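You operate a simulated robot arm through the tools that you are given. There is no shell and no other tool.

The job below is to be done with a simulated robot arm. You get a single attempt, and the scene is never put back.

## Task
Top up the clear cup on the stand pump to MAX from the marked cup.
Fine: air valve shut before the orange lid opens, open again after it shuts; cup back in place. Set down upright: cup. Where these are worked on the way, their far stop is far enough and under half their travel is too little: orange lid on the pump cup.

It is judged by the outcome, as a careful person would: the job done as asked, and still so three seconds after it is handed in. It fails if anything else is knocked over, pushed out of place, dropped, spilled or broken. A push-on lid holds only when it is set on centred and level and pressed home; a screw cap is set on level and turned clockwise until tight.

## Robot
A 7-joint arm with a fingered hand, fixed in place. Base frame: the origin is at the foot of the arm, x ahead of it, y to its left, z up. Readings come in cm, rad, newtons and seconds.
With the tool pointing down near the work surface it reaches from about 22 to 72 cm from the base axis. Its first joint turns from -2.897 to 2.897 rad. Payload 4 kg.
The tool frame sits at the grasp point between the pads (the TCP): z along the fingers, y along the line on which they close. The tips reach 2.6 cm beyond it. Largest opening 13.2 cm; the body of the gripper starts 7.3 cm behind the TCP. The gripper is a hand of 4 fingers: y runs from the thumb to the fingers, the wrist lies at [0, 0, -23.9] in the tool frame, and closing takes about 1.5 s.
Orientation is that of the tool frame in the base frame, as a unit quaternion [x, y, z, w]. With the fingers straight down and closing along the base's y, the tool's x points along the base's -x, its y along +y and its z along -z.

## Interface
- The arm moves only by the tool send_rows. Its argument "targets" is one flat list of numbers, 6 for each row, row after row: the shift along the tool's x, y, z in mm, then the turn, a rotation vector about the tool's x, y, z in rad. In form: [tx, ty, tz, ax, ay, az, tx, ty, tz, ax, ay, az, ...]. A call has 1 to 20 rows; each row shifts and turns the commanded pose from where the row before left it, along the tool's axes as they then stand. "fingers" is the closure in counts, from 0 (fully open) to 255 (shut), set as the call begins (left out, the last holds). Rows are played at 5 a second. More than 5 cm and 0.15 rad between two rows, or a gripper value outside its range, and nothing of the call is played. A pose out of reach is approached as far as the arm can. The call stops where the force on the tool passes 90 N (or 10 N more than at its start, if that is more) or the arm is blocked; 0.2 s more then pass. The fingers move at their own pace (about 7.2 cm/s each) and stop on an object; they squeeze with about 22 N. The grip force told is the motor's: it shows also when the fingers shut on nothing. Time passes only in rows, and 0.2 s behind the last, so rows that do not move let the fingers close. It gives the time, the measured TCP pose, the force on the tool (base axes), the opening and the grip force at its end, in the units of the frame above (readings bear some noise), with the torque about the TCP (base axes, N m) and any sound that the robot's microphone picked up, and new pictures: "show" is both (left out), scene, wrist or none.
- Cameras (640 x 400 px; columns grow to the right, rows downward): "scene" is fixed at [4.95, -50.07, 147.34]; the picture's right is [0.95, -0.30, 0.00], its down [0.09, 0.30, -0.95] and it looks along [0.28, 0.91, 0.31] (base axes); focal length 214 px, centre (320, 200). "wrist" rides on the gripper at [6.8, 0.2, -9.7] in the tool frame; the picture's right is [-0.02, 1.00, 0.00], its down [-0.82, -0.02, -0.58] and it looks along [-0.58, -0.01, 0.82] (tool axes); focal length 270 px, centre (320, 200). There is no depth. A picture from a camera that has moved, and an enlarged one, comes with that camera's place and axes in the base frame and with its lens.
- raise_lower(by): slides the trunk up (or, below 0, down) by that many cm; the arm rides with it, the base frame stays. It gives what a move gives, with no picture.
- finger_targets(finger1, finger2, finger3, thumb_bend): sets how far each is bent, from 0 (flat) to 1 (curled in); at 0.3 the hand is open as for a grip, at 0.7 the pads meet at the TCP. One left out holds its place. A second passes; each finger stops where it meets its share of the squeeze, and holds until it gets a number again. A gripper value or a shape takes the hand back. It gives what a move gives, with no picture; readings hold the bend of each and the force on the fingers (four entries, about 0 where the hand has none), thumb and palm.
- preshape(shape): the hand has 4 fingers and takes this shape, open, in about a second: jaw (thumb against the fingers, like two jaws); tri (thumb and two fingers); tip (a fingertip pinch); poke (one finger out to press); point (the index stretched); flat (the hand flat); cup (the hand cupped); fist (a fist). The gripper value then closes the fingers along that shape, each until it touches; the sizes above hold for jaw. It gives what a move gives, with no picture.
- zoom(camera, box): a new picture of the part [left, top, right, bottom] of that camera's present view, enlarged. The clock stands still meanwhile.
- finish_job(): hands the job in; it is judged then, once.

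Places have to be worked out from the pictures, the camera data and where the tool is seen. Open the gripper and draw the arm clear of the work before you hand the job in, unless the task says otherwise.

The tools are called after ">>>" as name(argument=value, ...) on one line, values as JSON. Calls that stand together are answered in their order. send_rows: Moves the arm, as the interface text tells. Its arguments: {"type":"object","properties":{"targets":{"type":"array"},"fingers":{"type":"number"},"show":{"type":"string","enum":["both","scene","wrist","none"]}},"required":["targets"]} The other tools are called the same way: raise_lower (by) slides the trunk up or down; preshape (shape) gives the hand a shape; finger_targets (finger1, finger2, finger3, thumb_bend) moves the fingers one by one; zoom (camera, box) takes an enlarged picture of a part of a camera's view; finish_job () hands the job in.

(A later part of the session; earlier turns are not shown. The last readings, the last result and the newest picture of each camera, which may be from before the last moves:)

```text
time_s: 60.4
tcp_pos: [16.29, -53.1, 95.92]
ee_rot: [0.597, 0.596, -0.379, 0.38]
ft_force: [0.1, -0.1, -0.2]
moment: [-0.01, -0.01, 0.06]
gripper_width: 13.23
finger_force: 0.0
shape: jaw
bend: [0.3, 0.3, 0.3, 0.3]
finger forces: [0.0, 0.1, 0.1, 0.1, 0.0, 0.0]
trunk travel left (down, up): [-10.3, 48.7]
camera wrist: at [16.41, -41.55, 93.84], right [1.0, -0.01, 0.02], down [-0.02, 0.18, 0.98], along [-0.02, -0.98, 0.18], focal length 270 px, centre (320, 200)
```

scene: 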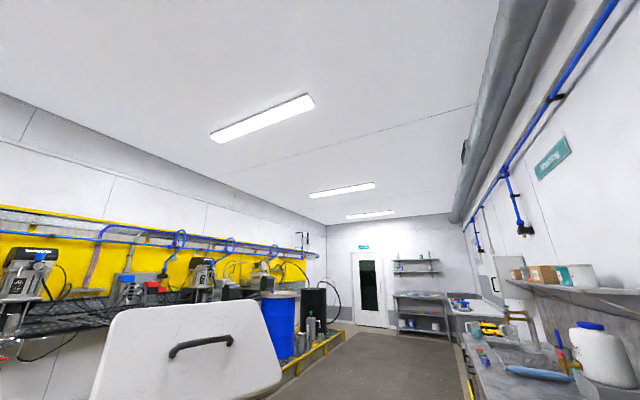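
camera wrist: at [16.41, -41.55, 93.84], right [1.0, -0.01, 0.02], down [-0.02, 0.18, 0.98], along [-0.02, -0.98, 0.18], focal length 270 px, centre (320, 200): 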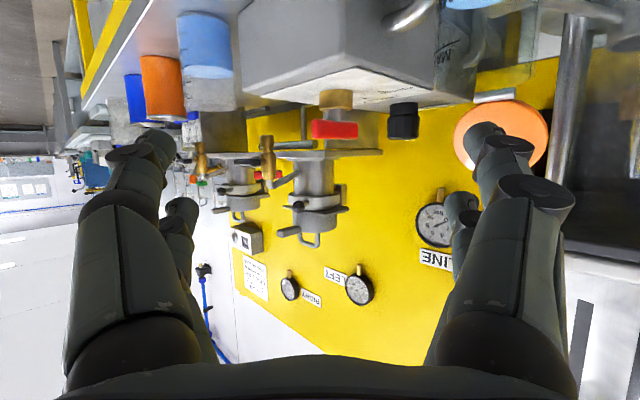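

>>> send_rows(targets=[0, -35, 0, 0, 0, 0, 0, -35, 0, 0, 0, 0, 0, -35, 0, 0, 0, 0], show="wrist")

```text
time_s: 61.2
tcp_pos: [5.69, -53.3, 95.98]
ee_rot: [0.596, 0.597, -0.38, 0.38]
ft_force: [0.6, 0.8, -0.1]
moment: [0.0, 0.02, -0.05]
gripper_width: 13.19
finger_force: 0.1
shape: jaw
bend: [0.3, 0.3, 0.3, 0.3]
finger forces: [0.0, 0.1, 0.1, 0.1, 0.1, 0.1]
trunk travel left (down, up): [-10.3, 48.7]
camera wrist: at [5.91, -41.67, 93.8], right [1.0, -0.01, 0.02], down [-0.02, 0.18, 0.98], along [-0.01, -0.98, 0.18], focal length 270 px, centre (320, 200)
```

wrist: 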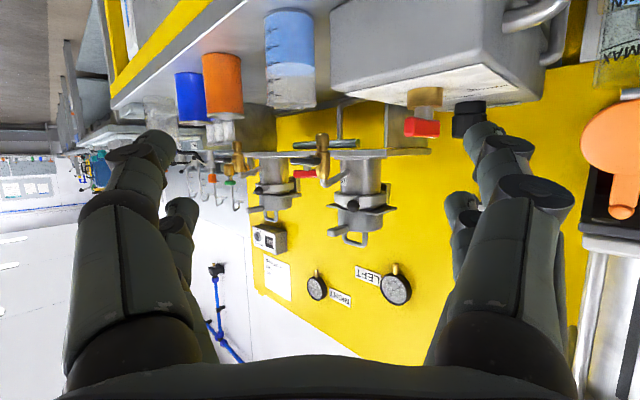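

>>> zoom(camera="wrist", box=[240, 0, 340, 120])

>>> zoom(camera="wrist", box=[570, 0, 640, 100])

```text
3.33 times, centred on (290, 60) of wrist
camera zoom: at [5.91, -41.67, 93.8], right [1.0, -0.01, 0.02], down [-0.02, 0.18, 0.98], along [-0.01, -0.98, 0.18], focal length 901 px, centre (420, 667)
```

zoom: 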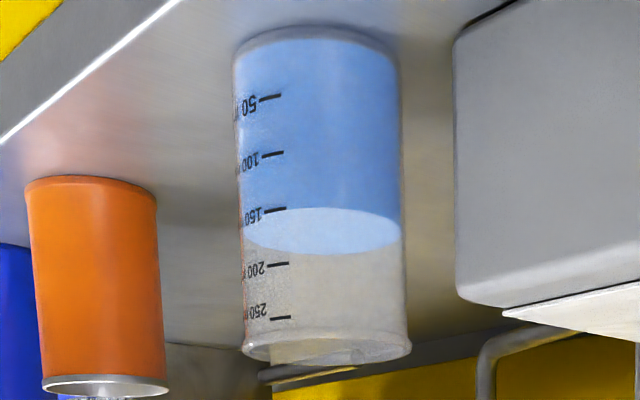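

```text
4.00 times, centred on (605, 50) of wrist
camera zoom: at [5.91, -41.67, 93.8], right [1.0, -0.01, 0.02], down [-0.02, 0.18, 0.98], along [-0.01, -0.98, 0.18], focal length 1081 px, centre (-820, 800)
```

zoom: 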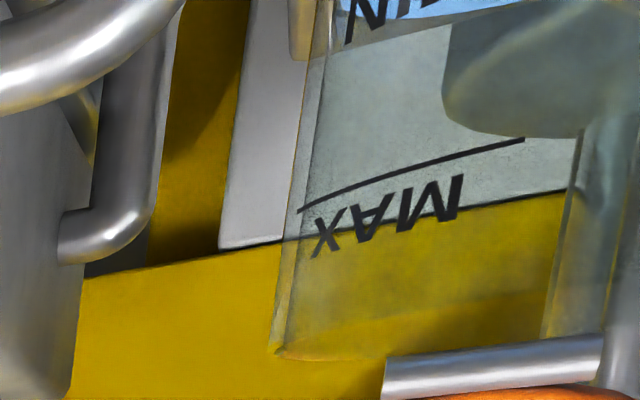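

The marked cup stands at about (2.3,-76.7), 6 cm in diameter, rim z≈88.3 and base z≈77.3, filled to about 150 ml. The selector box's front-left corner is near it at about (7.3,-78). I'll roll the hand 180° so that pouring later has wrist travel.

>>> send_rows(targets=[0, 0, 0, 0, 0, 0.145, 0, 0, 0, 0, 0, 0.145, 0, 0, 0, 0, 0, 0.145, 0, 0, 0, 0, 0, 0.145, 0, 0, 0, 0, 0, 0.145, 0, 0, 0, 0, 0, 0.145, 0, 0, 0, 0, 0, 0.145, 0, 0, 0, 0, 0, 0.145, 0, 0, 0, 0, 0, 0.145, 0, 0, 0, 0, 0, 0.145, 0, 0, 0, 0, 0, 0.145, 0, 0, 0, 0, 0, 0.145, 0, 0, 0, 0, 0, 0.145, 0, 0, 0, 0, 0, 0.145, 0, 0, 0, 0, 0, 0.145, 0, 0, 0, 0, 0, 0.145, 0, 0, 0, 0, 0, 0.145, 0, 0, 0, 0, 0, 0.145, 0, 0, 0, 0, 0, 0.145, 0, 0, 0, 0, 0, 0.145], show="wrist")

```text
time_s: 65.4
tcp_pos: [5.75, -53.15, 95.91]
ee_rot: [0.663, -0.522, 0.332, 0.422]
ft_force: [0.5, -0.1, -0.7]
moment: [0.03, -0.02, 0.0]
gripper_width: 13.19
finger_force: 0.1
shape: jaw
bend: [0.3, 0.3, 0.3, 0.3]
finger forces: [0.0, 0.1, 0.1, 0.0, 0.0, 0.0]
trunk travel left (down, up): [-10.3, 48.7]
camera wrist: at [7.2, -47.3, 106.12], right [-0.98, -0.09, 0.19], down [-0.17, 0.86, -0.48], along [-0.12, -0.5, -0.86], focal length 270 px, centre (320, 200)
```

wrist: 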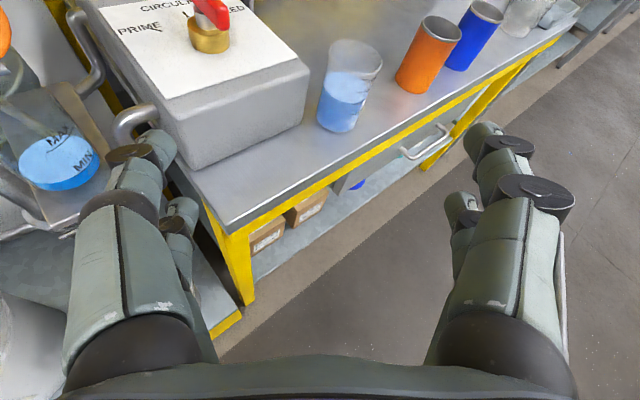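

Clear upright view of the shelf: box, marked cup, orange and blue cups. I move to a pre-grasp point in front of the cup, turning the hand to azimuth about -60° and nearly level.

>>> send_rows(targets=[-14.3, 15.7, 34.4, 0, 0, 0, -14.3, 15.7, 34.4, 0, 0, 0, -14.3, 15.7, 34.4, 0, 0, 0, -14.3, 15.7, 20, 0, 0, 0, 0, 0, 0, 0.117, 0.057, 0.013, 0, 0, 0, 0.117, 0.057, 0.013, 0, 0, 0, 0.117, 0.057, 0.013, 0, 0, 0, 0.117, 0.057, 0.013], show="wrist")

```text
time_s: 67.2
tcp_pos: [-1.62, -62.72, 87.18]
ee_rot: [0.688, -0.394, 0.527, 0.304]
ft_force: [0.0, -0.3, -0.3]
moment: [-0.02, 0.02, 0.0]
gripper_width: 13.15
finger_force: 0.0
shape: jaw
bend: [0.3, 0.3, 0.3, 0.3]
finger forces: [0.0, 0.1, 0.0, 0.0, 0.0, 0.1]
trunk travel left (down, up): [-10.3, 48.7]
camera wrist: at [-5.61, -56.21, 96.25], right [-0.87, -0.5, -0.02], down [-0.37, 0.67, -0.64], along [0.33, -0.55, -0.77], focal length 270 px, centre (320, 200)
```

wrist: 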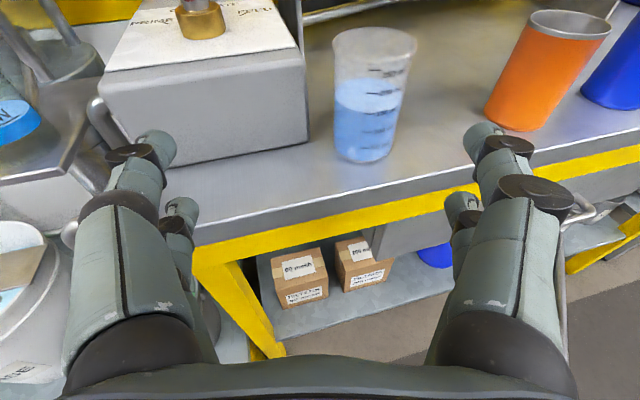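

>>> zoom(camera="wrist", box=[290, 10, 450, 180])

```text
2.35 times, centred on (370, 95) of wrist
camera zoom: at [-5.61, -56.21, 96.25], right [-0.87, -0.5, -0.02], down [-0.37, 0.67, -0.64], along [0.33, -0.55, -0.77], focal length 636 px, centre (202, 447)
```

zoom: 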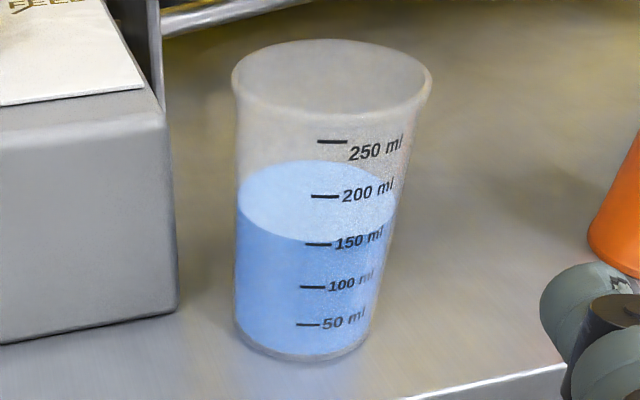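

No blocking here. The cup is confirmed at about (1.8,-77.2), with the level at the 150 ml mark. I narrow the hand to about 8 cm, line up, and approach to within 4 cm.

>>> send_rows(targets=[-8.5, 42.9, 0, 0, 0, 0, 0, 0, 35, 0, 0, 0, 0, 0, 35, 0, 0, 0, 0, 0, 30, 0, 0, 0, 0, 0, 0, 0, 0, 0], fingers=100, show="wrist")

```text
time_s: 68.4
tcp_pos: [-0.48, -73.11, 83.59]
ee_rot: [0.689, -0.396, 0.526, 0.304]
ft_force: [-0.2, 0.2, -0.4]
moment: [0.01, 0.02, -0.02]
gripper_width: 8.12
finger_force: 0.0
shape: jaw
bend: [0.71, 0.71, 0.71, 0.7]
finger forces: [0.0, 0.0, 0.0, 0.0, 0.0, 0.0]
trunk travel left (down, up): [-10.3, 48.7]
camera wrist: at [-4.52, -66.63, 92.75], right [-0.87, -0.5, -0.02], down [-0.37, 0.68, -0.64], along [0.33, -0.55, -0.77], focal length 270 px, centre (320, 200)
```

wrist: 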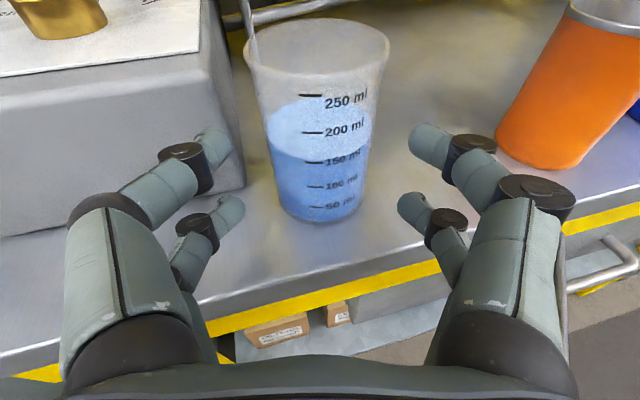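

The cup is centred between the digits. I advance the last 4.5 cm.

>>> send_rows(targets=[0, -2, 23, 0, 0, 0, 0, 0, 22, 0, 0, 0, 0, 0, 0, 0, 0, 0], show="wrist")

```text
time_s: 69.4
tcp_pos: [0.5, -76.55, 82.49]
ee_rot: [0.688, -0.4, 0.521, 0.31]
ft_force: [-0.8, -0.1, 0.0]
moment: [0.06, 0.01, 0.0]
gripper_width: 8.06
finger_force: 0.1
shape: jaw
bend: [0.71, 0.71, 0.71, 0.7]
finger forces: [0.0, 0.0, 0.0, 0.0, 0.0, 0.0]
trunk travel left (down, up): [-10.3, 48.7]
stopped in row 3: the force on the tool passed its limit at 90 N (the readings are from after the stop); the commanded pose is now the measured one
camera wrist: at [-3.16, -70.05, 91.6], right [-0.88, -0.48, -0.02], down [-0.36, 0.68, -0.63], along [0.32, -0.55, -0.77], focal length 270 px, centre (320, 200)
```

wrist: 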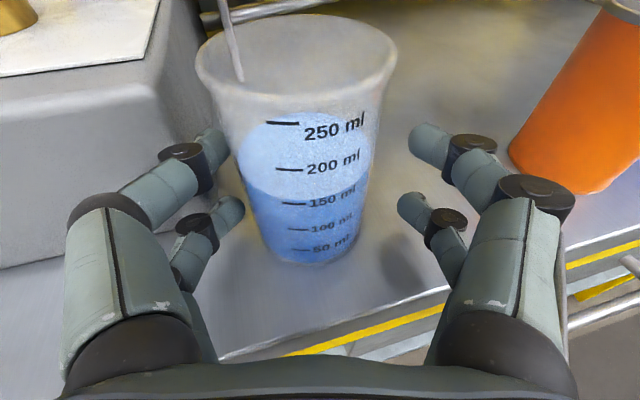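

A digit tip touched the selector box (the force stop released it; the cup is still upright). The digits already straddle the cup, so I close gently now, which draws them away from the box.

>>> send_rows(targets=[0, 0, 0, 0, 0, 0, 0, 0, 0, 0, 0, 0, 0, 0, 0, 0, 0, 0], fingers=125, show="wrist")

```text
time_s: 70.2
tcp_pos: [0.45, -76.58, 82.51]
ee_rot: [0.686, -0.401, 0.521, 0.311]
ft_force: [-0.6, -0.4, -0.5]
moment: [0.0, -0.05, 0.01]
gripper_width: 5.35
finger_force: 22.6
shape: jaw
bend: [0.73, 0.73, 0.73, 0.7]
finger forces: [19.8, 20.1, 19.9, 0.0, 20.1, 0.0]
trunk travel left (down, up): [-10.3, 48.7]
camera wrist: at [-3.33, -70.06, 91.63], right [-0.88, -0.48, -0.02], down [-0.36, 0.68, -0.63], along [0.32, -0.55, -0.77], focal length 270 px, centre (320, 200)
```

wrist: 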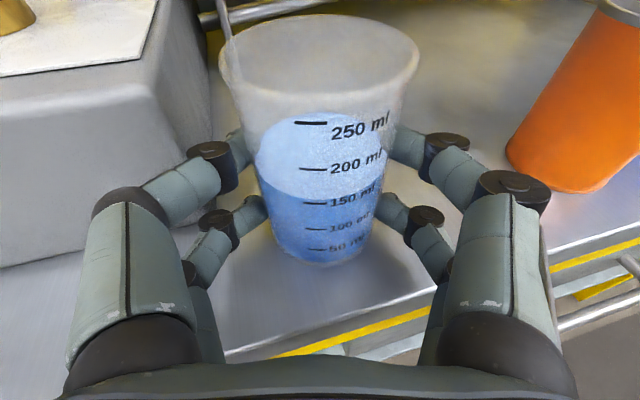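

Firm symmetric grip with the cup upright. I tighten fully and lift with the trunk.

>>> send_rows(targets=[0, 0, 0, 0, 0, 0, 0, 0, 0, 0, 0, 0], fingers=255, show="none")

>>> raise_lower(by=13)

>>> send_rows(targets=[0, 0, 0, 0, 0, 0], show="wrist")

```text
time_s: 70.8
tcp_pos: [0.43, -76.55, 82.38]
ee_rot: [0.686, -0.4, 0.522, 0.31]
ft_force: [0.4, -0.4, 0.7]
moment: [-0.03, 0.0, 0.01]
gripper_width: 5.35
finger_force: 21.9
shape: jaw
bend: [0.73, 0.73, 0.73, 0.7]
finger forces: [20.0, 20.2, 19.8, 0.1, 20.3, 0.0]
trunk travel left (down, up): [-10.3, 48.7]
```

```text
time_s: 72.4
tcp_pos: [0.32, -76.56, 95.58]
ee_rot: [0.687, -0.4, 0.522, 0.31]
ft_force: [0.2, -0.5, -1.4]
moment: [0.03, 0.01, 0.0]
gripper_width: 5.35
finger_force: 22.2
shape: jaw
bend: [0.73, 0.73, 0.73, 0.7]
finger forces: [20.0, 20.1, 19.8, 0.1, 20.3, 0.0]
trunk travel left (down, up): [-23.3, 35.7]
```

```text
time_s: 72.8
tcp_pos: [0.45, -76.56, 95.4]
ee_rot: [0.687, -0.401, 0.521, 0.31]
ft_force: [-0.2, -0.1, -1.3]
moment: [0.0, 0.03, -0.01]
gripper_width: 5.33
finger_force: 21.4
shape: jaw
bend: [0.73, 0.73, 0.73, 0.7]
finger forces: [20.0, 20.1, 19.8, 0.0, 20.3, 0.0]
trunk travel left (down, up): [-23.3, 35.7]
camera wrist: at [-3.32, -70.07, 104.63], right [-0.88, -0.48, -0.02], down [-0.36, 0.68, -0.63], along [0.32, -0.55, -0.77], focal length 270 px, centre (320, 200)
```

wrist: 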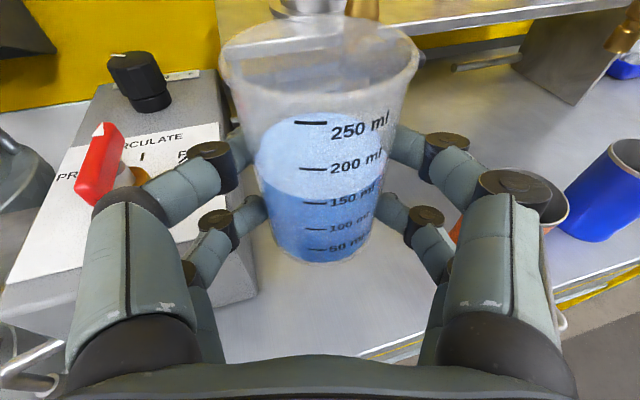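

The cup lifts cleanly. I retreat from the shelf toward the room, then turn the hand to azimuth -90° for pouring toward +x.

>>> send_rows(targets=[-1.4, -17.7, -15, 0, 0, 0, -1.4, -17.7, -15, 0, 0, 0, -1.4, -17.7, -15, 0, 0, 0, -1.4, -17.7, -15, 0, 0, 0, -1.4, -17.7, -15, 0, 0, 0, -1.4, -17.7, -15, 0, 0, 0, 0, 0, 0, -0.0803, -0.001, 0.022, 0, 0, 0, -0.0803, -0.001, 0.022, 0, 0, 0, -0.0803, -0.001, 0.022, 0, 0, 0, -0.0803, -0.001, 0.022, 0, 0, 0, -0.0803, -0.001, 0.022, 0, 0, 0, -0.0803, -0.001, 0.022], show="wrist")

```text
time_s: 75.4
tcp_pos: [5.42, -63.65, 96.9]
ee_rot: [0.567, -0.559, 0.427, 0.429]
ft_force: [-0.3, -0.6, -1.1]
moment: [0.03, -0.02, 0.04]
gripper_width: 5.35
finger_force: 22.2
shape: jaw
bend: [0.73, 0.73, 0.73, 0.7]
finger forces: [20.0, 20.1, 19.8, 0.1, 20.4, 0.0]
trunk travel left (down, up): [-23.3, 35.7]
camera wrist: at [5.27, -56.13, 106.11], right [-1.0, 0.0, -0.02], down [0.01, 0.77, -0.63], along [0.01, -0.63, -0.77], focal length 270 px, centre (320, 200)
```

wrist: 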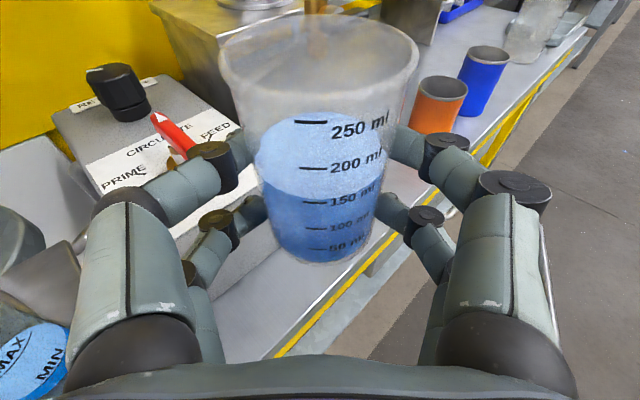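

>>> send_rows(targets=[1.2, -22, -8.3, 0, 0, 0, 1.2, -22, -8.3, 0, 0, 0, 1.2, -22, -8.3, 0, 0, 0], show="wrist")

```text
time_s: 76.2
tcp_pos: [11.85, -61.23, 97.91]
ee_rot: [0.567, -0.558, 0.428, 0.429]
ft_force: [0.0, -0.3, -0.9]
moment: [0.05, 0.02, 0.03]
gripper_width: 5.35
finger_force: 22.1
shape: jaw
bend: [0.73, 0.73, 0.73, 0.7]
finger forces: [20.1, 20.3, 19.9, 0.0, 20.4, 0.0]
trunk travel left (down, up): [-23.3, 35.7]
camera wrist: at [11.79, -53.74, 107.02], right [-1.0, 0.0, -0.02], down [0.01, 0.77, -0.63], along [0.01, -0.63, -0.77], focal length 270 px, centre (320, 200)
```

wrist: 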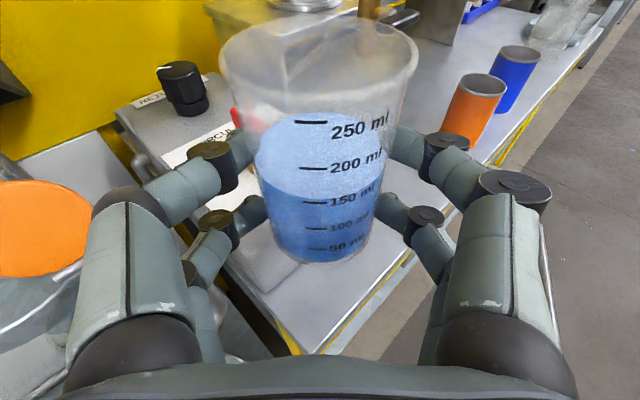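

The open lid is visible at left. I tilt the cup about 45° here, which is still well below the flow angle, and look for the pump cup.

>>> send_rows(targets=[0, 0, 0, 0, 0, -0.1, 0, 0, 0, 0, 0, -0.1, 0, 0, 0, 0, 0, -0.1, 0, 0, 0, 0, 0, -0.1, 0, 0, 0, 0, 0, -0.1, 0, 0, 0, 0, 0, -0.1, 0, 0, 0, 0, 0, -0.1, 0, 0, 0, 0, 0, -0.08], show="wrist")

```text
time_s: 78.0
tcp_pos: [11.92, -61.33, 97.94]
ee_rot: [0.736, -0.301, 0.232, 0.56]
ft_force: [0.9, -0.4, -1.4]
moment: [0.02, 0.03, 0.02]
gripper_width: 5.32
finger_force: 22.4
shape: jaw
bend: [0.73, 0.73, 0.73, 0.7]
finger forces: [19.9, 20.1, 20.3, 0.1, 20.8, 0.1]
trunk travel left (down, up): [-23.3, 35.7]
camera wrist: at [16.66, -53.22, 105.2], right [-0.72, -0.19, 0.67], down [-0.57, 0.71, -0.41], along [-0.4, -0.68, -0.62], focal length 270 px, centre (320, 200)
```

wrist: 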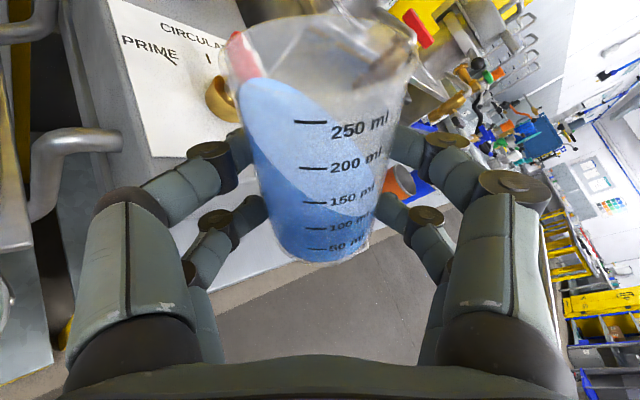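

Tilting works well. From all my sightings the pump cup is centred at about (26.55,-59.8), with its rim at z≈89.7. I move the tilted cup so its lip will be just inside and about 3 cm above that rim.

>>> send_rows(targets=[6.4, -19.5, -2, 0, 0, 0, 6.4, -19.5, -2, 0, 0, 0, 6.4, -19.5, -2, 0, 0, 0, 6.4, -19.5, -2, 0, 0, 0], show="wrist")

```text
time_s: 79.0
tcp_pos: [19.16, -59.5, 94.48]
ee_rot: [0.737, -0.3, 0.233, 0.559]
ft_force: [0.4, -0.2, -1.8]
moment: [0.03, -0.02, 0.01]
gripper_width: 5.36
finger_force: 22.1
shape: jaw
bend: [0.73, 0.73, 0.73, 0.7]
finger forces: [20.1, 20.0, 20.4, 0.0, 20.8, 0.0]
trunk travel left (down, up): [-23.3, 35.7]
camera wrist: at [23.91, -51.5, 101.87], right [-0.72, -0.19, 0.67], down [-0.57, 0.71, -0.42], along [-0.39, -0.68, -0.62], focal length 270 px, centre (320, 200)
```

wrist: 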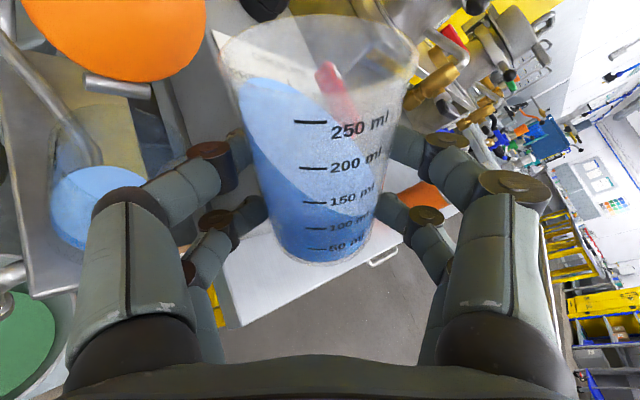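

I can see the pump cup just left of the lip. Enlarging to check the alignment.

>>> zoom(camera="wrist", box=[0, 20, 260, 270])

```text
1.60 times, centred on (130, 145) of wrist
camera zoom: at [23.91, -51.5, 101.87], right [-0.72, -0.19, 0.67], down [-0.57, 0.71, -0.42], along [-0.39, -0.68, -0.62], focal length 432 px, centre (624, 288)
```

zoom: 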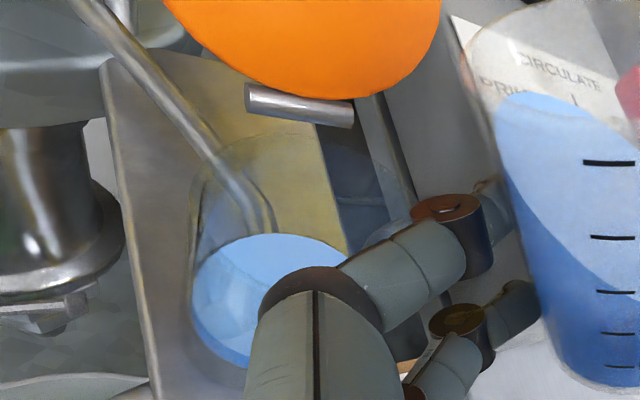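

Alignment agrees with the prediction. I tilt on slowly toward the flow angle.

>>> send_rows(targets=[0, 0, 0, 0, 0, -0.06, 0, 0, 0, 0, 0, -0.06, 0, 0, 0, 0, 0, -0.06, 0, 0, 0, 0, 0, -0.06], show="wrist")

```text
time_s: 80.0
tcp_pos: [19.32, -59.58, 94.5]
ee_rot: [0.767, -0.21, 0.163, 0.584]
ft_force: [0.4, -0.8, -1.2]
moment: [0.05, -0.02, 0.01]
gripper_width: 5.36
finger_force: 22.2
shape: jaw
bend: [0.73, 0.73, 0.73, 0.7]
finger forces: [20.0, 20.0, 20.4, 0.1, 20.9, 0.0]
trunk travel left (down, up): [-23.3, 35.7]
camera wrist: at [25.03, -51.1, 100.63], right [-0.53, -0.23, 0.81], down [-0.69, 0.67, -0.27], along [-0.48, -0.71, -0.52], focal length 270 px, centre (320, 200)
```

wrist: 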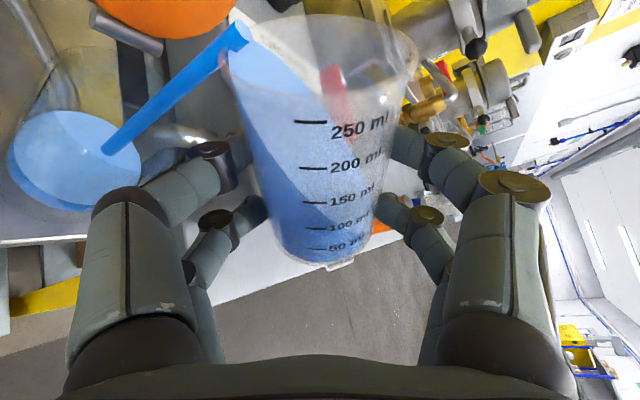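

Liquid is flowing, and the stream lands inside the pump cup. I hold a moment and watch.

>>> send_rows(targets=[0, 0, 0, 0, 0, 0, 0, 0, 0, 0, 0, 0], show="wrist")

>>> zoom(camera="wrist", box=[0, 0, 260, 230])

```text
time_s: 80.6
tcp_pos: [19.25, -59.49, 94.55]
ee_rot: [0.768, -0.21, 0.165, 0.583]
ft_force: [0.1, -0.2, -1.5]
moment: [0.05, -0.02, 0.01]
gripper_width: 5.34
finger_force: 22.1
shape: jaw
bend: [0.73, 0.73, 0.73, 0.7]
finger forces: [19.9, 20.1, 20.4, 0.0, 20.9, 0.1]
trunk travel left (down, up): [-23.3, 35.7]
camera wrist: at [25.01, -51.1, 100.64], right [-0.54, -0.23, 0.81], down [-0.69, 0.67, -0.27], along [-0.48, -0.71, -0.52], focal length 270 px, centre (320, 200)
```

wrist: 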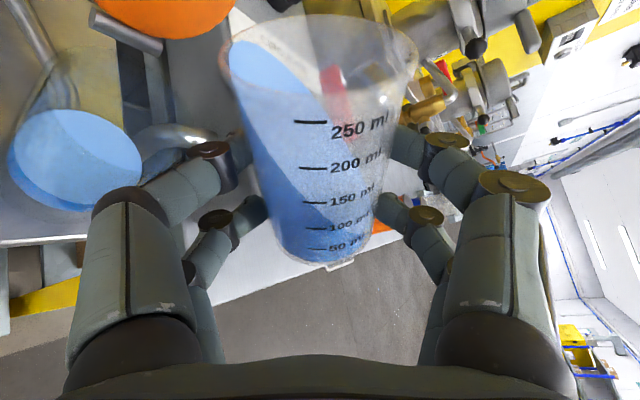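

```text
1.74 times, centred on (130, 115) of wrist
camera zoom: at [25.01, -51.1, 100.64], right [-0.54, -0.23, 0.81], down [-0.69, 0.67, -0.27], along [-0.48, -0.71, -0.52], focal length 470 px, centre (650, 348)
```

zoom: 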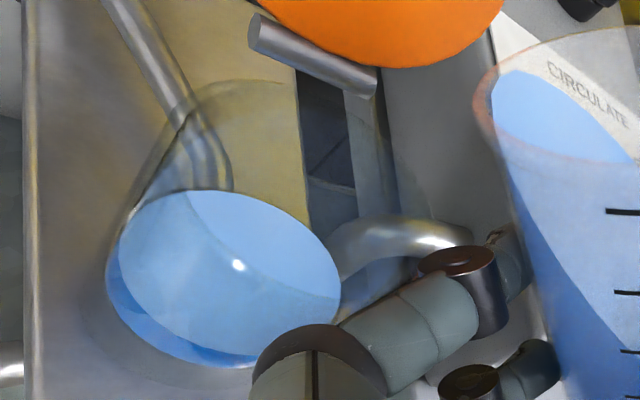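

The pour is self-limiting: flow stops when the surface reaches the lip. I continue in small tilt steps, pausing each time.

>>> send_rows(targets=[0, 0, 0, 0, 0, -0.04, 0, 0, 0, 0, 0, -0.04, 0, 0, 0, 0, 0, 0, 0, 0, 0, 0, 0, -0.04, 0, 0, 0, 0, 0, 0, 0, 0, 0, 0, 0, 0, 0, 0, 0, 0, 0, 0], show="wrist")

>>> zoom(camera="wrist", box=[0, 0, 260, 230])

```text
time_s: 82.2
tcp_pos: [19.08, -59.43, 94.48]
ee_rot: [0.778, -0.163, 0.129, 0.592]
ft_force: [0.3, 0.0, -1.0]
moment: [0.04, 0.02, -0.02]
gripper_width: 5.35
finger_force: 21.8
shape: jaw
bend: [0.73, 0.73, 0.73, 0.7]
finger forces: [20.0, 20.2, 20.3, 0.0, 20.9, 0.0]
trunk travel left (down, up): [-23.3, 35.7]
camera wrist: at [25.41, -50.87, 99.92], right [-0.43, -0.24, 0.87], down [-0.74, 0.65, -0.19], along [-0.52, -0.72, -0.46], focal length 270 px, centre (320, 200)
```

wrist: 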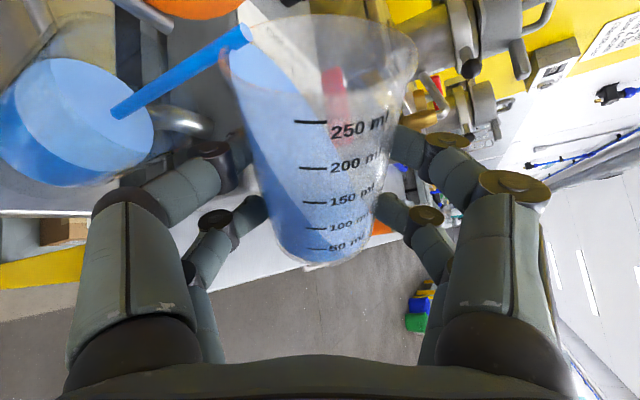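

```text
1.74 times, centred on (130, 115) of wrist
camera zoom: at [25.41, -50.87, 99.92], right [-0.43, -0.24, 0.87], down [-0.74, 0.65, -0.19], along [-0.52, -0.72, -0.46], focal length 470 px, centre (650, 348)
```

zoom: 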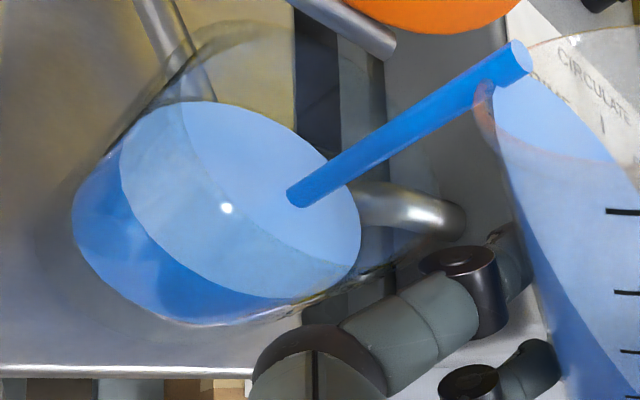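

>>> send_rows(targets=[0, 0, 0, 0, 0, 0, 0, 0, 0, 0, 0, 0, 0, 0, 0, 0, 0, 0, 0, 0, 0, 0, 0, 0], show="wrist")

>>> zoom(camera="wrist", box=[0, 0, 260, 230])

```text
time_s: 83.2
tcp_pos: [19.37, -59.46, 94.54]
ee_rot: [0.779, -0.164, 0.129, 0.592]
ft_force: [-0.9, 0.6, -1.5]
moment: [0.03, -0.01, 0.01]
gripper_width: 5.31
finger_force: 22.2
shape: jaw
bend: [0.73, 0.73, 0.73, 0.7]
finger forces: [20.0, 20.2, 20.4, 0.0, 20.8, 0.1]
trunk travel left (down, up): [-23.3, 35.7]
camera wrist: at [25.4, -50.87, 99.92], right [-0.43, -0.24, 0.87], down [-0.74, 0.65, -0.19], along [-0.52, -0.72, -0.46], focal length 270 px, centre (320, 200)
```

wrist: 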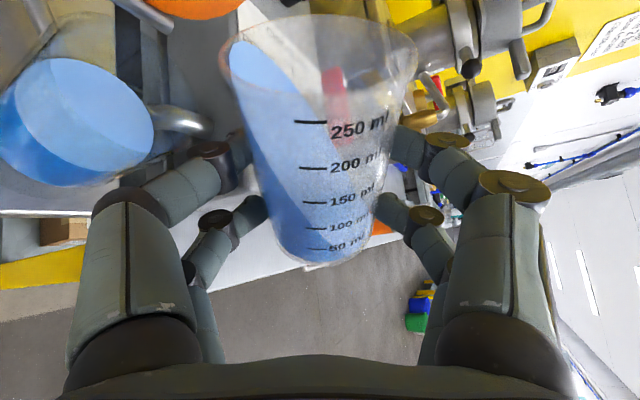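

```text
1.74 times, centred on (130, 115) of wrist
camera zoom: at [25.4, -50.87, 99.92], right [-0.43, -0.24, 0.87], down [-0.74, 0.65, -0.19], along [-0.52, -0.72, -0.46], focal length 470 px, centre (650, 348)
```

zoom: 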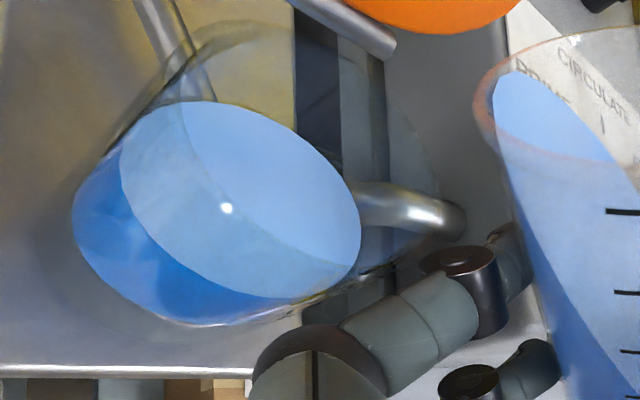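

Flow stopped again; I estimate 35 ml transferred. Another two tilt steps, aiming at roughly 70 ml in total.

>>> send_rows(targets=[0, 0, 0, 0, 0, -0.03, 0, 0, 0, 0, 0, 0, 0, 0, 0, 0, 0, -0.03, 0, 0, 0, 0, 0, 0, 0, 0, 0, 0, 0, -0.03, 0, 0, 0, 0, 0, 0, 0, 0, 0, 0, 0, 0, 0, 0, 0, 0, 0, 0, 0, 0, 0, 0, 0, 0, 0, 0, 0, 0, 0, 0], show="wrist")

>>> zoom(camera="wrist", box=[0, 0, 260, 230])

```text
time_s: 85.4
tcp_pos: [19.22, -59.53, 94.48]
ee_rot: [0.784, -0.128, 0.102, 0.598]
ft_force: [-0.2, -0.3, -1.2]
moment: [0.02, 0.0, 0.03]
gripper_width: 5.35
finger_force: 21.7
shape: jaw
bend: [0.73, 0.73, 0.73, 0.7]
finger forces: [19.9, 20.2, 20.2, 0.0, 20.8, 0.1]
trunk travel left (down, up): [-23.3, 35.7]
camera wrist: at [25.6, -50.74, 99.39], right [-0.35, -0.25, 0.9], down [-0.77, 0.63, -0.12], along [-0.54, -0.74, -0.41], focal length 270 px, centre (320, 200)
```

wrist: 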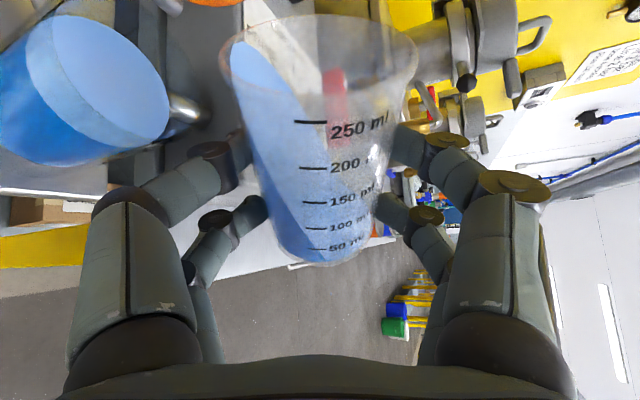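

```text
1.74 times, centred on (130, 115) of wrist
camera zoom: at [25.6, -50.74, 99.39], right [-0.35, -0.25, 0.9], down [-0.77, 0.63, -0.12], along [-0.54, -0.74, -0.41], focal length 470 px, centre (650, 348)
```

zoom: 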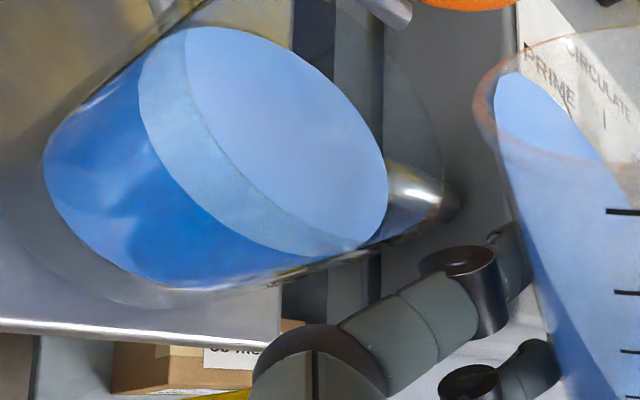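

The pump level has risen a lot. Before pouring more I tilt back and retreat to a viewpoint from which the MAX line can be read.

>>> send_rows(targets=[0, 0, 0, 0, 0, 0.08, 0, 0, 0, 0, 0, 0.1, 0, 0, 0, 0, 0, 0.1, 0, 0, 0, 0, 0, 0.1, 0, 0, 0, 0, 0, 0.07, -6.4, 19.5, 2, 0, 0, 0, -6.4, 19.5, 2, 0, 0, 0, -6.4, 19.5, 2, 0, 0, 0, -6.4, 19.5, 2, 0, 0, 0, 0, 0, 0, 0, 0, 0.13, 0, 0, 0, 0, 0, 0.13, 0, 0, 0, 0, 0, 0.13, 0, 0, 0, 0, 0, 0.13, 0, 0, 0, 0, 0, 0.13, 0, 0, 0, 0, 0, 0.13], show="wrist")

```text
time_s: 88.6
tcp_pos: [12.05, -61.3, 98.04]
ee_rot: [0.567, -0.559, 0.428, 0.428]
ft_force: [0.9, 0.2, -1.0]
moment: [0.02, 0.02, 0.01]
gripper_width: 5.33
finger_force: 22.3
shape: jaw
bend: [0.73, 0.73, 0.73, 0.7]
finger forces: [20.2, 20.3, 19.9, 0.1, 20.6, 0.0]
trunk travel left (down, up): [-23.3, 35.7]
camera wrist: at [11.86, -53.75, 107.13], right [-1.0, 0.0, -0.02], down [0.01, 0.77, -0.63], along [0.01, -0.63, -0.77], focal length 270 px, centre (320, 200)
```

wrist: 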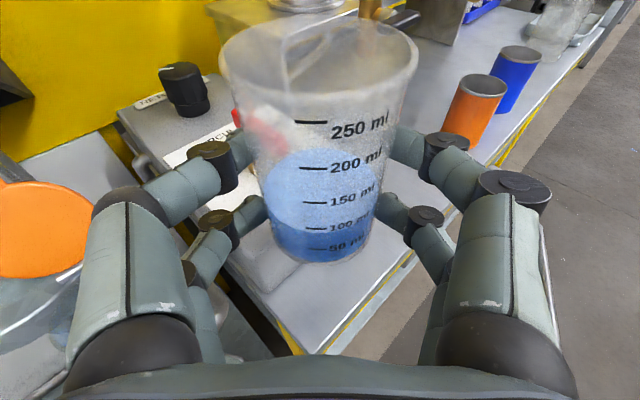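

>>> zoom(camera="wrist", box=[240, 90, 420, 270])

>>> send_rows(targets=[0, 20, -15, 0, 0, 0, 0, 20, -15, 0, 0, 0, 0, 15, -15, 0, 0, 0], show="wrist")

```text
2.22 times, centred on (330, 180) of wrist
camera zoom: at [11.86, -53.75, 107.13], right [-1.0, 0.0, -0.02], down [0.01, 0.77, -0.63], along [0.01, -0.63, -0.77], focal length 601 px, centre (298, 244)
```

zoom: 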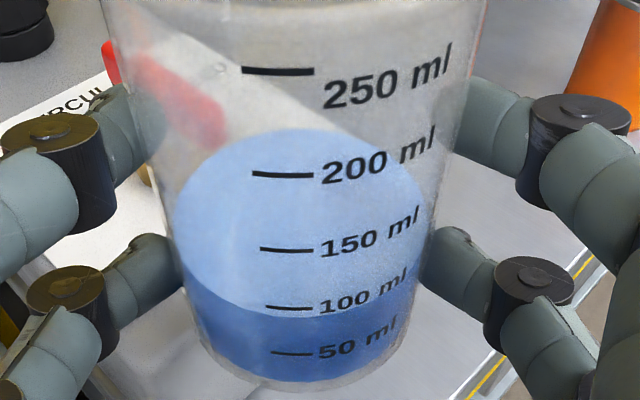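

```text
time_s: 89.4
tcp_pos: [6.42, -56.83, 99.02]
ee_rot: [0.567, -0.558, 0.428, 0.429]
ft_force: [-0.4, -0.2, -0.9]
moment: [0.02, 0.01, -0.01]
gripper_width: 5.32
finger_force: 22.1
shape: jaw
bend: [0.73, 0.73, 0.73, 0.7]
finger forces: [20.3, 20.3, 20.0, 0.0, 20.6, 0.0]
trunk travel left (down, up): [-23.3, 35.7]
camera wrist: at [6.29, -49.37, 108.2], right [-1.0, 0.0, -0.02], down [0.01, 0.77, -0.63], along [0.01, -0.63, -0.77], focal length 270 px, centre (320, 200)
```

wrist: 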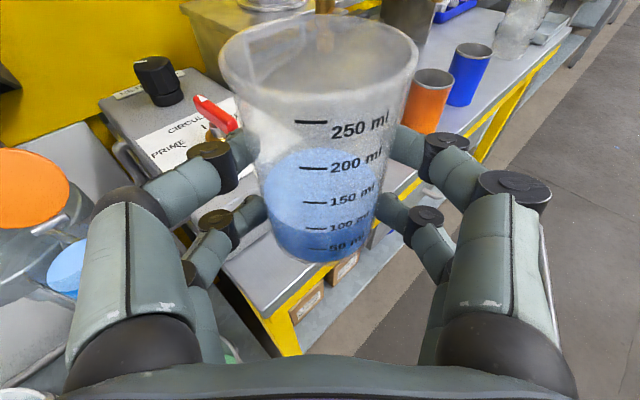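

The marked cup now reads about 92 ml, so about 58 ml have gone over. I turn the hand left to bring the pump cup's MAX line into view.

>>> send_rows(targets=[0, 0, 0, 0.1157, 0, -0.032, 0, 0, 0, 0.1157, 0, -0.032, 0, 0, 0, 0.1157, 0, -0.032, 0, 0, 0, 0.1157, 0, -0.032], show="wrist")

```text
time_s: 90.4
tcp_pos: [6.48, -56.99, 99.14]
ee_rot: [0.685, -0.406, 0.517, 0.314]
ft_force: [-0.3, -0.2, -1.3]
moment: [0.0, 0.07, 0.01]
gripper_width: 5.33
finger_force: 22.2
shape: jaw
bend: [0.73, 0.73, 0.73, 0.7]
finger forces: [20.1, 20.3, 20.0, 0.0, 20.5, 0.1]
trunk travel left (down, up): [-23.3, 35.7]
camera wrist: at [2.86, -50.4, 108.33], right [-0.88, -0.47, -0.02], down [-0.35, 0.69, -0.63], along [0.3, -0.55, -0.78], focal length 270 px, centre (320, 200)
```

wrist: 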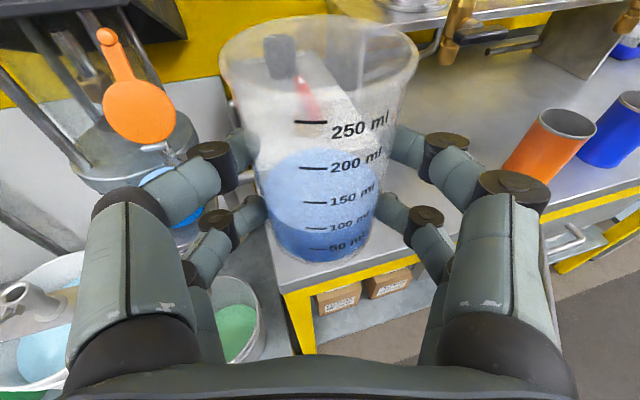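

A digit hides the pump cup; lowering the hand 8 cm should bring it into clear view above the digits.

>>> raise_lower(by=-8)

>>> zoom(camera="wrist", box=[40, 40, 240, 200])

```text
time_s: 91.5
tcp_pos: [6.43, -56.94, 91.21]
ee_rot: [0.684, -0.409, 0.516, 0.314]
ft_force: [1.1, 0.1, -1.6]
moment: [0.07, 0.02, 0.04]
gripper_width: 5.35
finger_force: 22.4
shape: jaw
bend: [0.73, 0.73, 0.73, 0.7]
finger forces: [20.2, 20.2, 20.1, 0.0, 20.5, 0.1]
trunk travel left (down, up): [-15.3, 43.7]
```

```text
2.50 times, centred on (140, 120) of wrist
camera zoom: at [2.8, -50.43, 100.33], right [-0.89, -0.46, -0.02], down [-0.35, 0.69, -0.63], along [0.3, -0.55, -0.78], focal length 676 px, centre (770, 400)
```

zoom: 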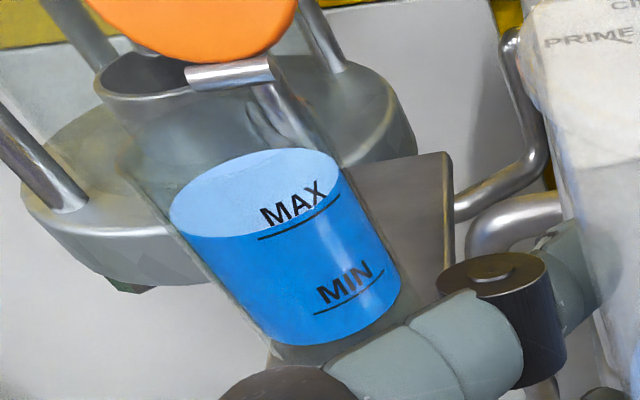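

Excellent: the level already appears to be right at the MAX line. Enlarging further.

>>> zoom(camera="wrist", box=[90, 90, 170, 150])

```text
6.67 times, centred on (130, 120) of wrist
camera zoom: at [2.8, -50.43, 100.33], right [-0.89, -0.46, -0.02], down [-0.35, 0.69, -0.63], along [0.3, -0.55, -0.78], focal length 1802 px, centre (1587, 733)
```

zoom: 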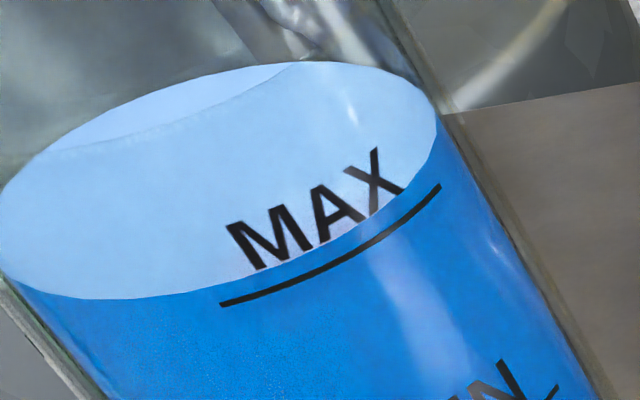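

The liquid's edge is at the MAX line (about a millimetre over, after allowing for wall parallax), so the pour is done. I carry the marked cup back above its place.

>>> send_rows(targets=[3, 28.6, -1.7, 0, 0, 0, 3, 28.6, -1.7, 0, 0, 0, 3, 28.6, -1.7, 0, 0, 0, 3, 28.6, -1.7, 0, 0, 0, 3, 28.6, -1.7, 0, 0, 0, 8.1, -0.4, 28.7, 0, 0, 0, 8.1, -0.4, 28.7, 0, 0, 0, 8.1, -0.4, 28.7, 0, 0, 0, 8.1, -0.4, 28.7, 0, 0, 0, 8.1, -0.4, 28.7, 0, 0, 0], show="wrist")

```text
time_s: 93.7
tcp_pos: [0.76, -76.29, 93.26]
ee_rot: [0.685, -0.408, 0.517, 0.313]
ft_force: [-0.3, 0.2, 0.2]
moment: [0.06, 0.01, -0.01]
gripper_width: 5.33
finger_force: 21.6
shape: jaw
bend: [0.73, 0.73, 0.73, 0.7]
finger forces: [20.2, 20.4, 20.0, 0.1, 20.5, 0.0]
trunk travel left (down, up): [-15.3, 43.7]
camera wrist: at [-2.87, -69.8, 102.43], right [-0.89, -0.46, -0.02], down [-0.35, 0.69, -0.63], along [0.3, -0.55, -0.78], focal length 270 px, centre (320, 200)
```

wrist: 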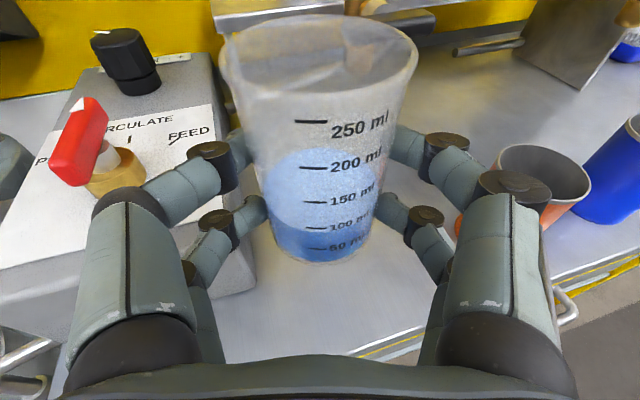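

Lowering the cup straight down toward the shelf.

>>> send_rows(targets=[-23.6, -0.2, 6.6, 0, 0, 0, -23.6, -0.2, 6.6, 0, 0, 0, -23.6, -0.2, 6.6, 0, 0, 0, -23.6, -0.2, 6.6, 0, 0, 0, 0, 0, 0, 0, 0, 0], show="wrist")

```text
time_s: 94.9
tcp_pos: [0.82, -76.37, 83.02]
ee_rot: [0.685, -0.408, 0.516, 0.314]
ft_force: [0.4, -0.9, -0.9]
moment: [0.0, -0.02, 0.01]
gripper_width: 5.34
finger_force: 22.2
shape: jaw
bend: [0.73, 0.73, 0.73, 0.7]
finger forces: [20.1, 20.4, 20.0, 0.0, 20.5, 0.0]
trunk travel left (down, up): [-15.3, 43.7]
camera wrist: at [-2.76, -69.76, 92.31], right [-0.89, -0.46, -0.02], down [-0.35, 0.69, -0.63], along [0.3, -0.55, -0.78], focal length 270 px, centre (320, 200)
```

wrist: 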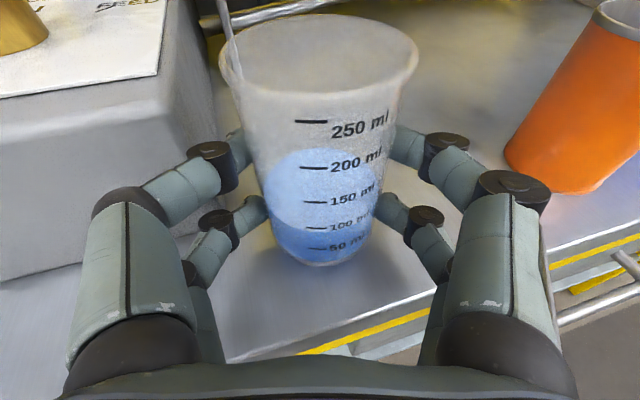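

>>> send_rows(targets=[-2.9, 0, 0.8, 0, 0, 0, -2.9, 0, 0.8, 0, 0, 0, 0, 0, 0, 0, 0, 0], show="none")

```text
time_s: 95.7
tcp_pos: [0.87, -76.32, 82.46]
ee_rot: [0.684, -0.408, 0.518, 0.314]
ft_force: [0.1, 0.1, -0.2]
moment: [0.0, -0.03, 0.01]
gripper_width: 5.3
finger_force: 22.1
shape: jaw
bend: [0.73, 0.73, 0.73, 0.7]
finger forces: [20.2, 20.2, 20.1, 0.0, 20.5, 0.0]
trunk travel left (down, up): [-15.3, 43.7]
```

>>> send_rows(targets=[-1.5, 0, 0.4, 0, 0, 0, 0, 0, 0, 0, 0, 0], show="wrist")

```text
time_s: 96.3
tcp_pos: [0.76, -76.34, 82.44]
ee_rot: [0.683, -0.408, 0.517, 0.315]
ft_force: [0.2, 0.0, 3.6]
moment: [-0.09, -0.11, 0.03]
gripper_width: 5.33
finger_force: 22.0
shape: jaw
bend: [0.73, 0.73, 0.73, 0.7]
finger forces: [20.3, 20.1, 20.3, 0.0, 20.5, 0.0]
trunk travel left (down, up): [-15.3, 43.7]
camera wrist: at [-2.75, -69.78, 91.66], right [-0.89, -0.46, -0.02], down [-0.35, 0.69, -0.63], along [0.3, -0.55, -0.78], focal length 270 px, centre (320, 200)
```

wrist: 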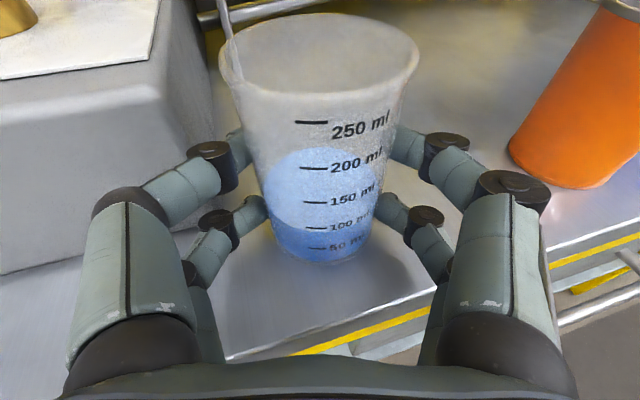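

The cup stands on the shelf (upward reaction of about 4 N). I open just slightly.

>>> send_rows(targets=[0, 0, 0, 0, 0, 0, 0, 0, 0, 0, 0, 0, 0, 0, 0, 0, 0, 0], fingers=118, show="wrist")

```text
time_s: 97.1
tcp_pos: [0.87, -76.42, 82.35]
ee_rot: [0.684, -0.408, 0.516, 0.314]
ft_force: [0.3, 0.0, -0.2]
moment: [0.02, 0.01, 0.03]
gripper_width: 7.02
finger_force: 0.0
shape: jaw
bend: [0.72, 0.72, 0.72, 0.7]
finger forces: [0.0, 0.1, 0.0, 0.0, 0.0, 0.1]
trunk travel left (down, up): [-15.3, 43.7]
camera wrist: at [-2.76, -69.82, 91.51], right [-0.89, -0.46, -0.02], down [-0.35, 0.69, -0.63], along [0.3, -0.55, -0.78], focal length 270 px, centre (320, 200)
```

wrist: 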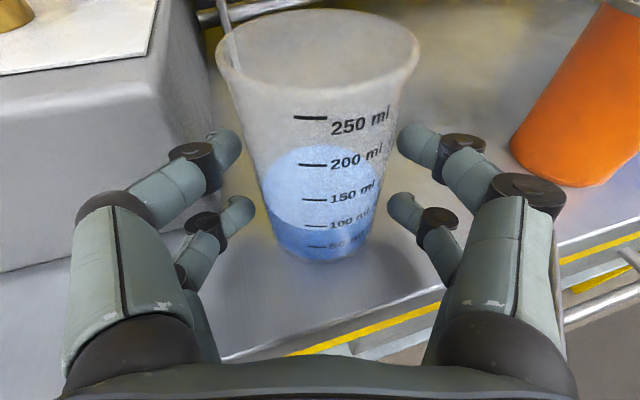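

Clean release. I retreat straight back.

>>> send_rows(targets=[-2, 0, -20, 0, 0, 0, -4, 0, -25, 0, 0, 0, -4, 0, -30, 0, 0, 0, 0, 0, -30, 0, 0, 0, 0, 0, -30, 0, 0, 0], show="wrist")

>>> zoom(camera="wrist", box=[240, 10, 440, 180])

```text
time_s: 98.3
tcp_pos: [-5.52, -64.59, 84.98]
ee_rot: [0.684, -0.408, 0.516, 0.314]
ft_force: [0.6, -0.2, -0.1]
moment: [-0.01, -0.04, 0.0]
gripper_width: 7.0
finger_force: 0.1
shape: jaw
bend: [0.72, 0.72, 0.72, 0.7]
finger forces: [0.1, 0.0, 0.0, 0.0, 0.0, 0.0]
trunk travel left (down, up): [-15.3, 43.7]
camera wrist: at [-9.05, -58.07, 94.21], right [-0.89, -0.46, -0.02], down [-0.35, 0.69, -0.63], along [0.3, -0.55, -0.78], focal length 270 px, centre (320, 200)
```

wrist: 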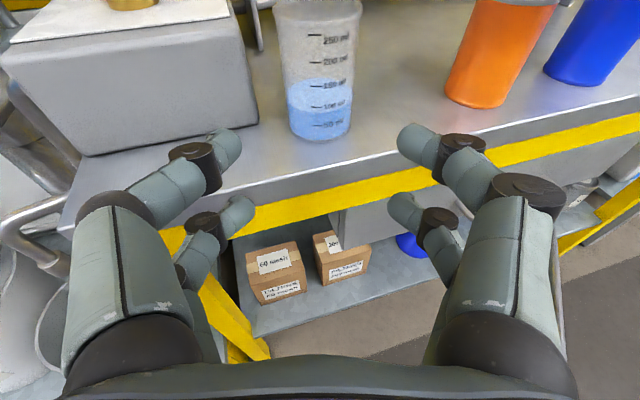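

```text
2.35 times, centred on (340, 95) of wrist
camera zoom: at [-9.05, -58.07, 94.21], right [-0.89, -0.46, -0.02], down [-0.35, 0.69, -0.63], along [0.3, -0.55, -0.78], focal length 636 px, centre (273, 447)
```

zoom: 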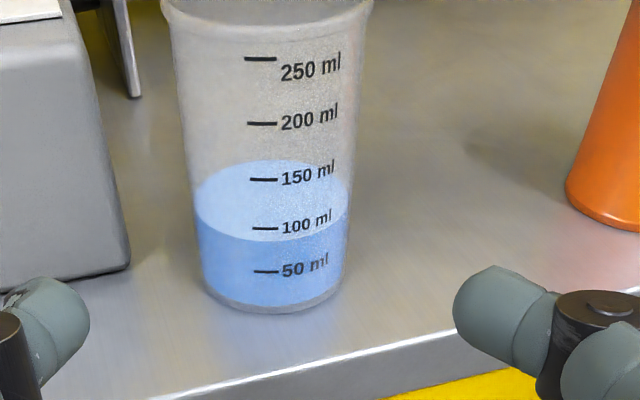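

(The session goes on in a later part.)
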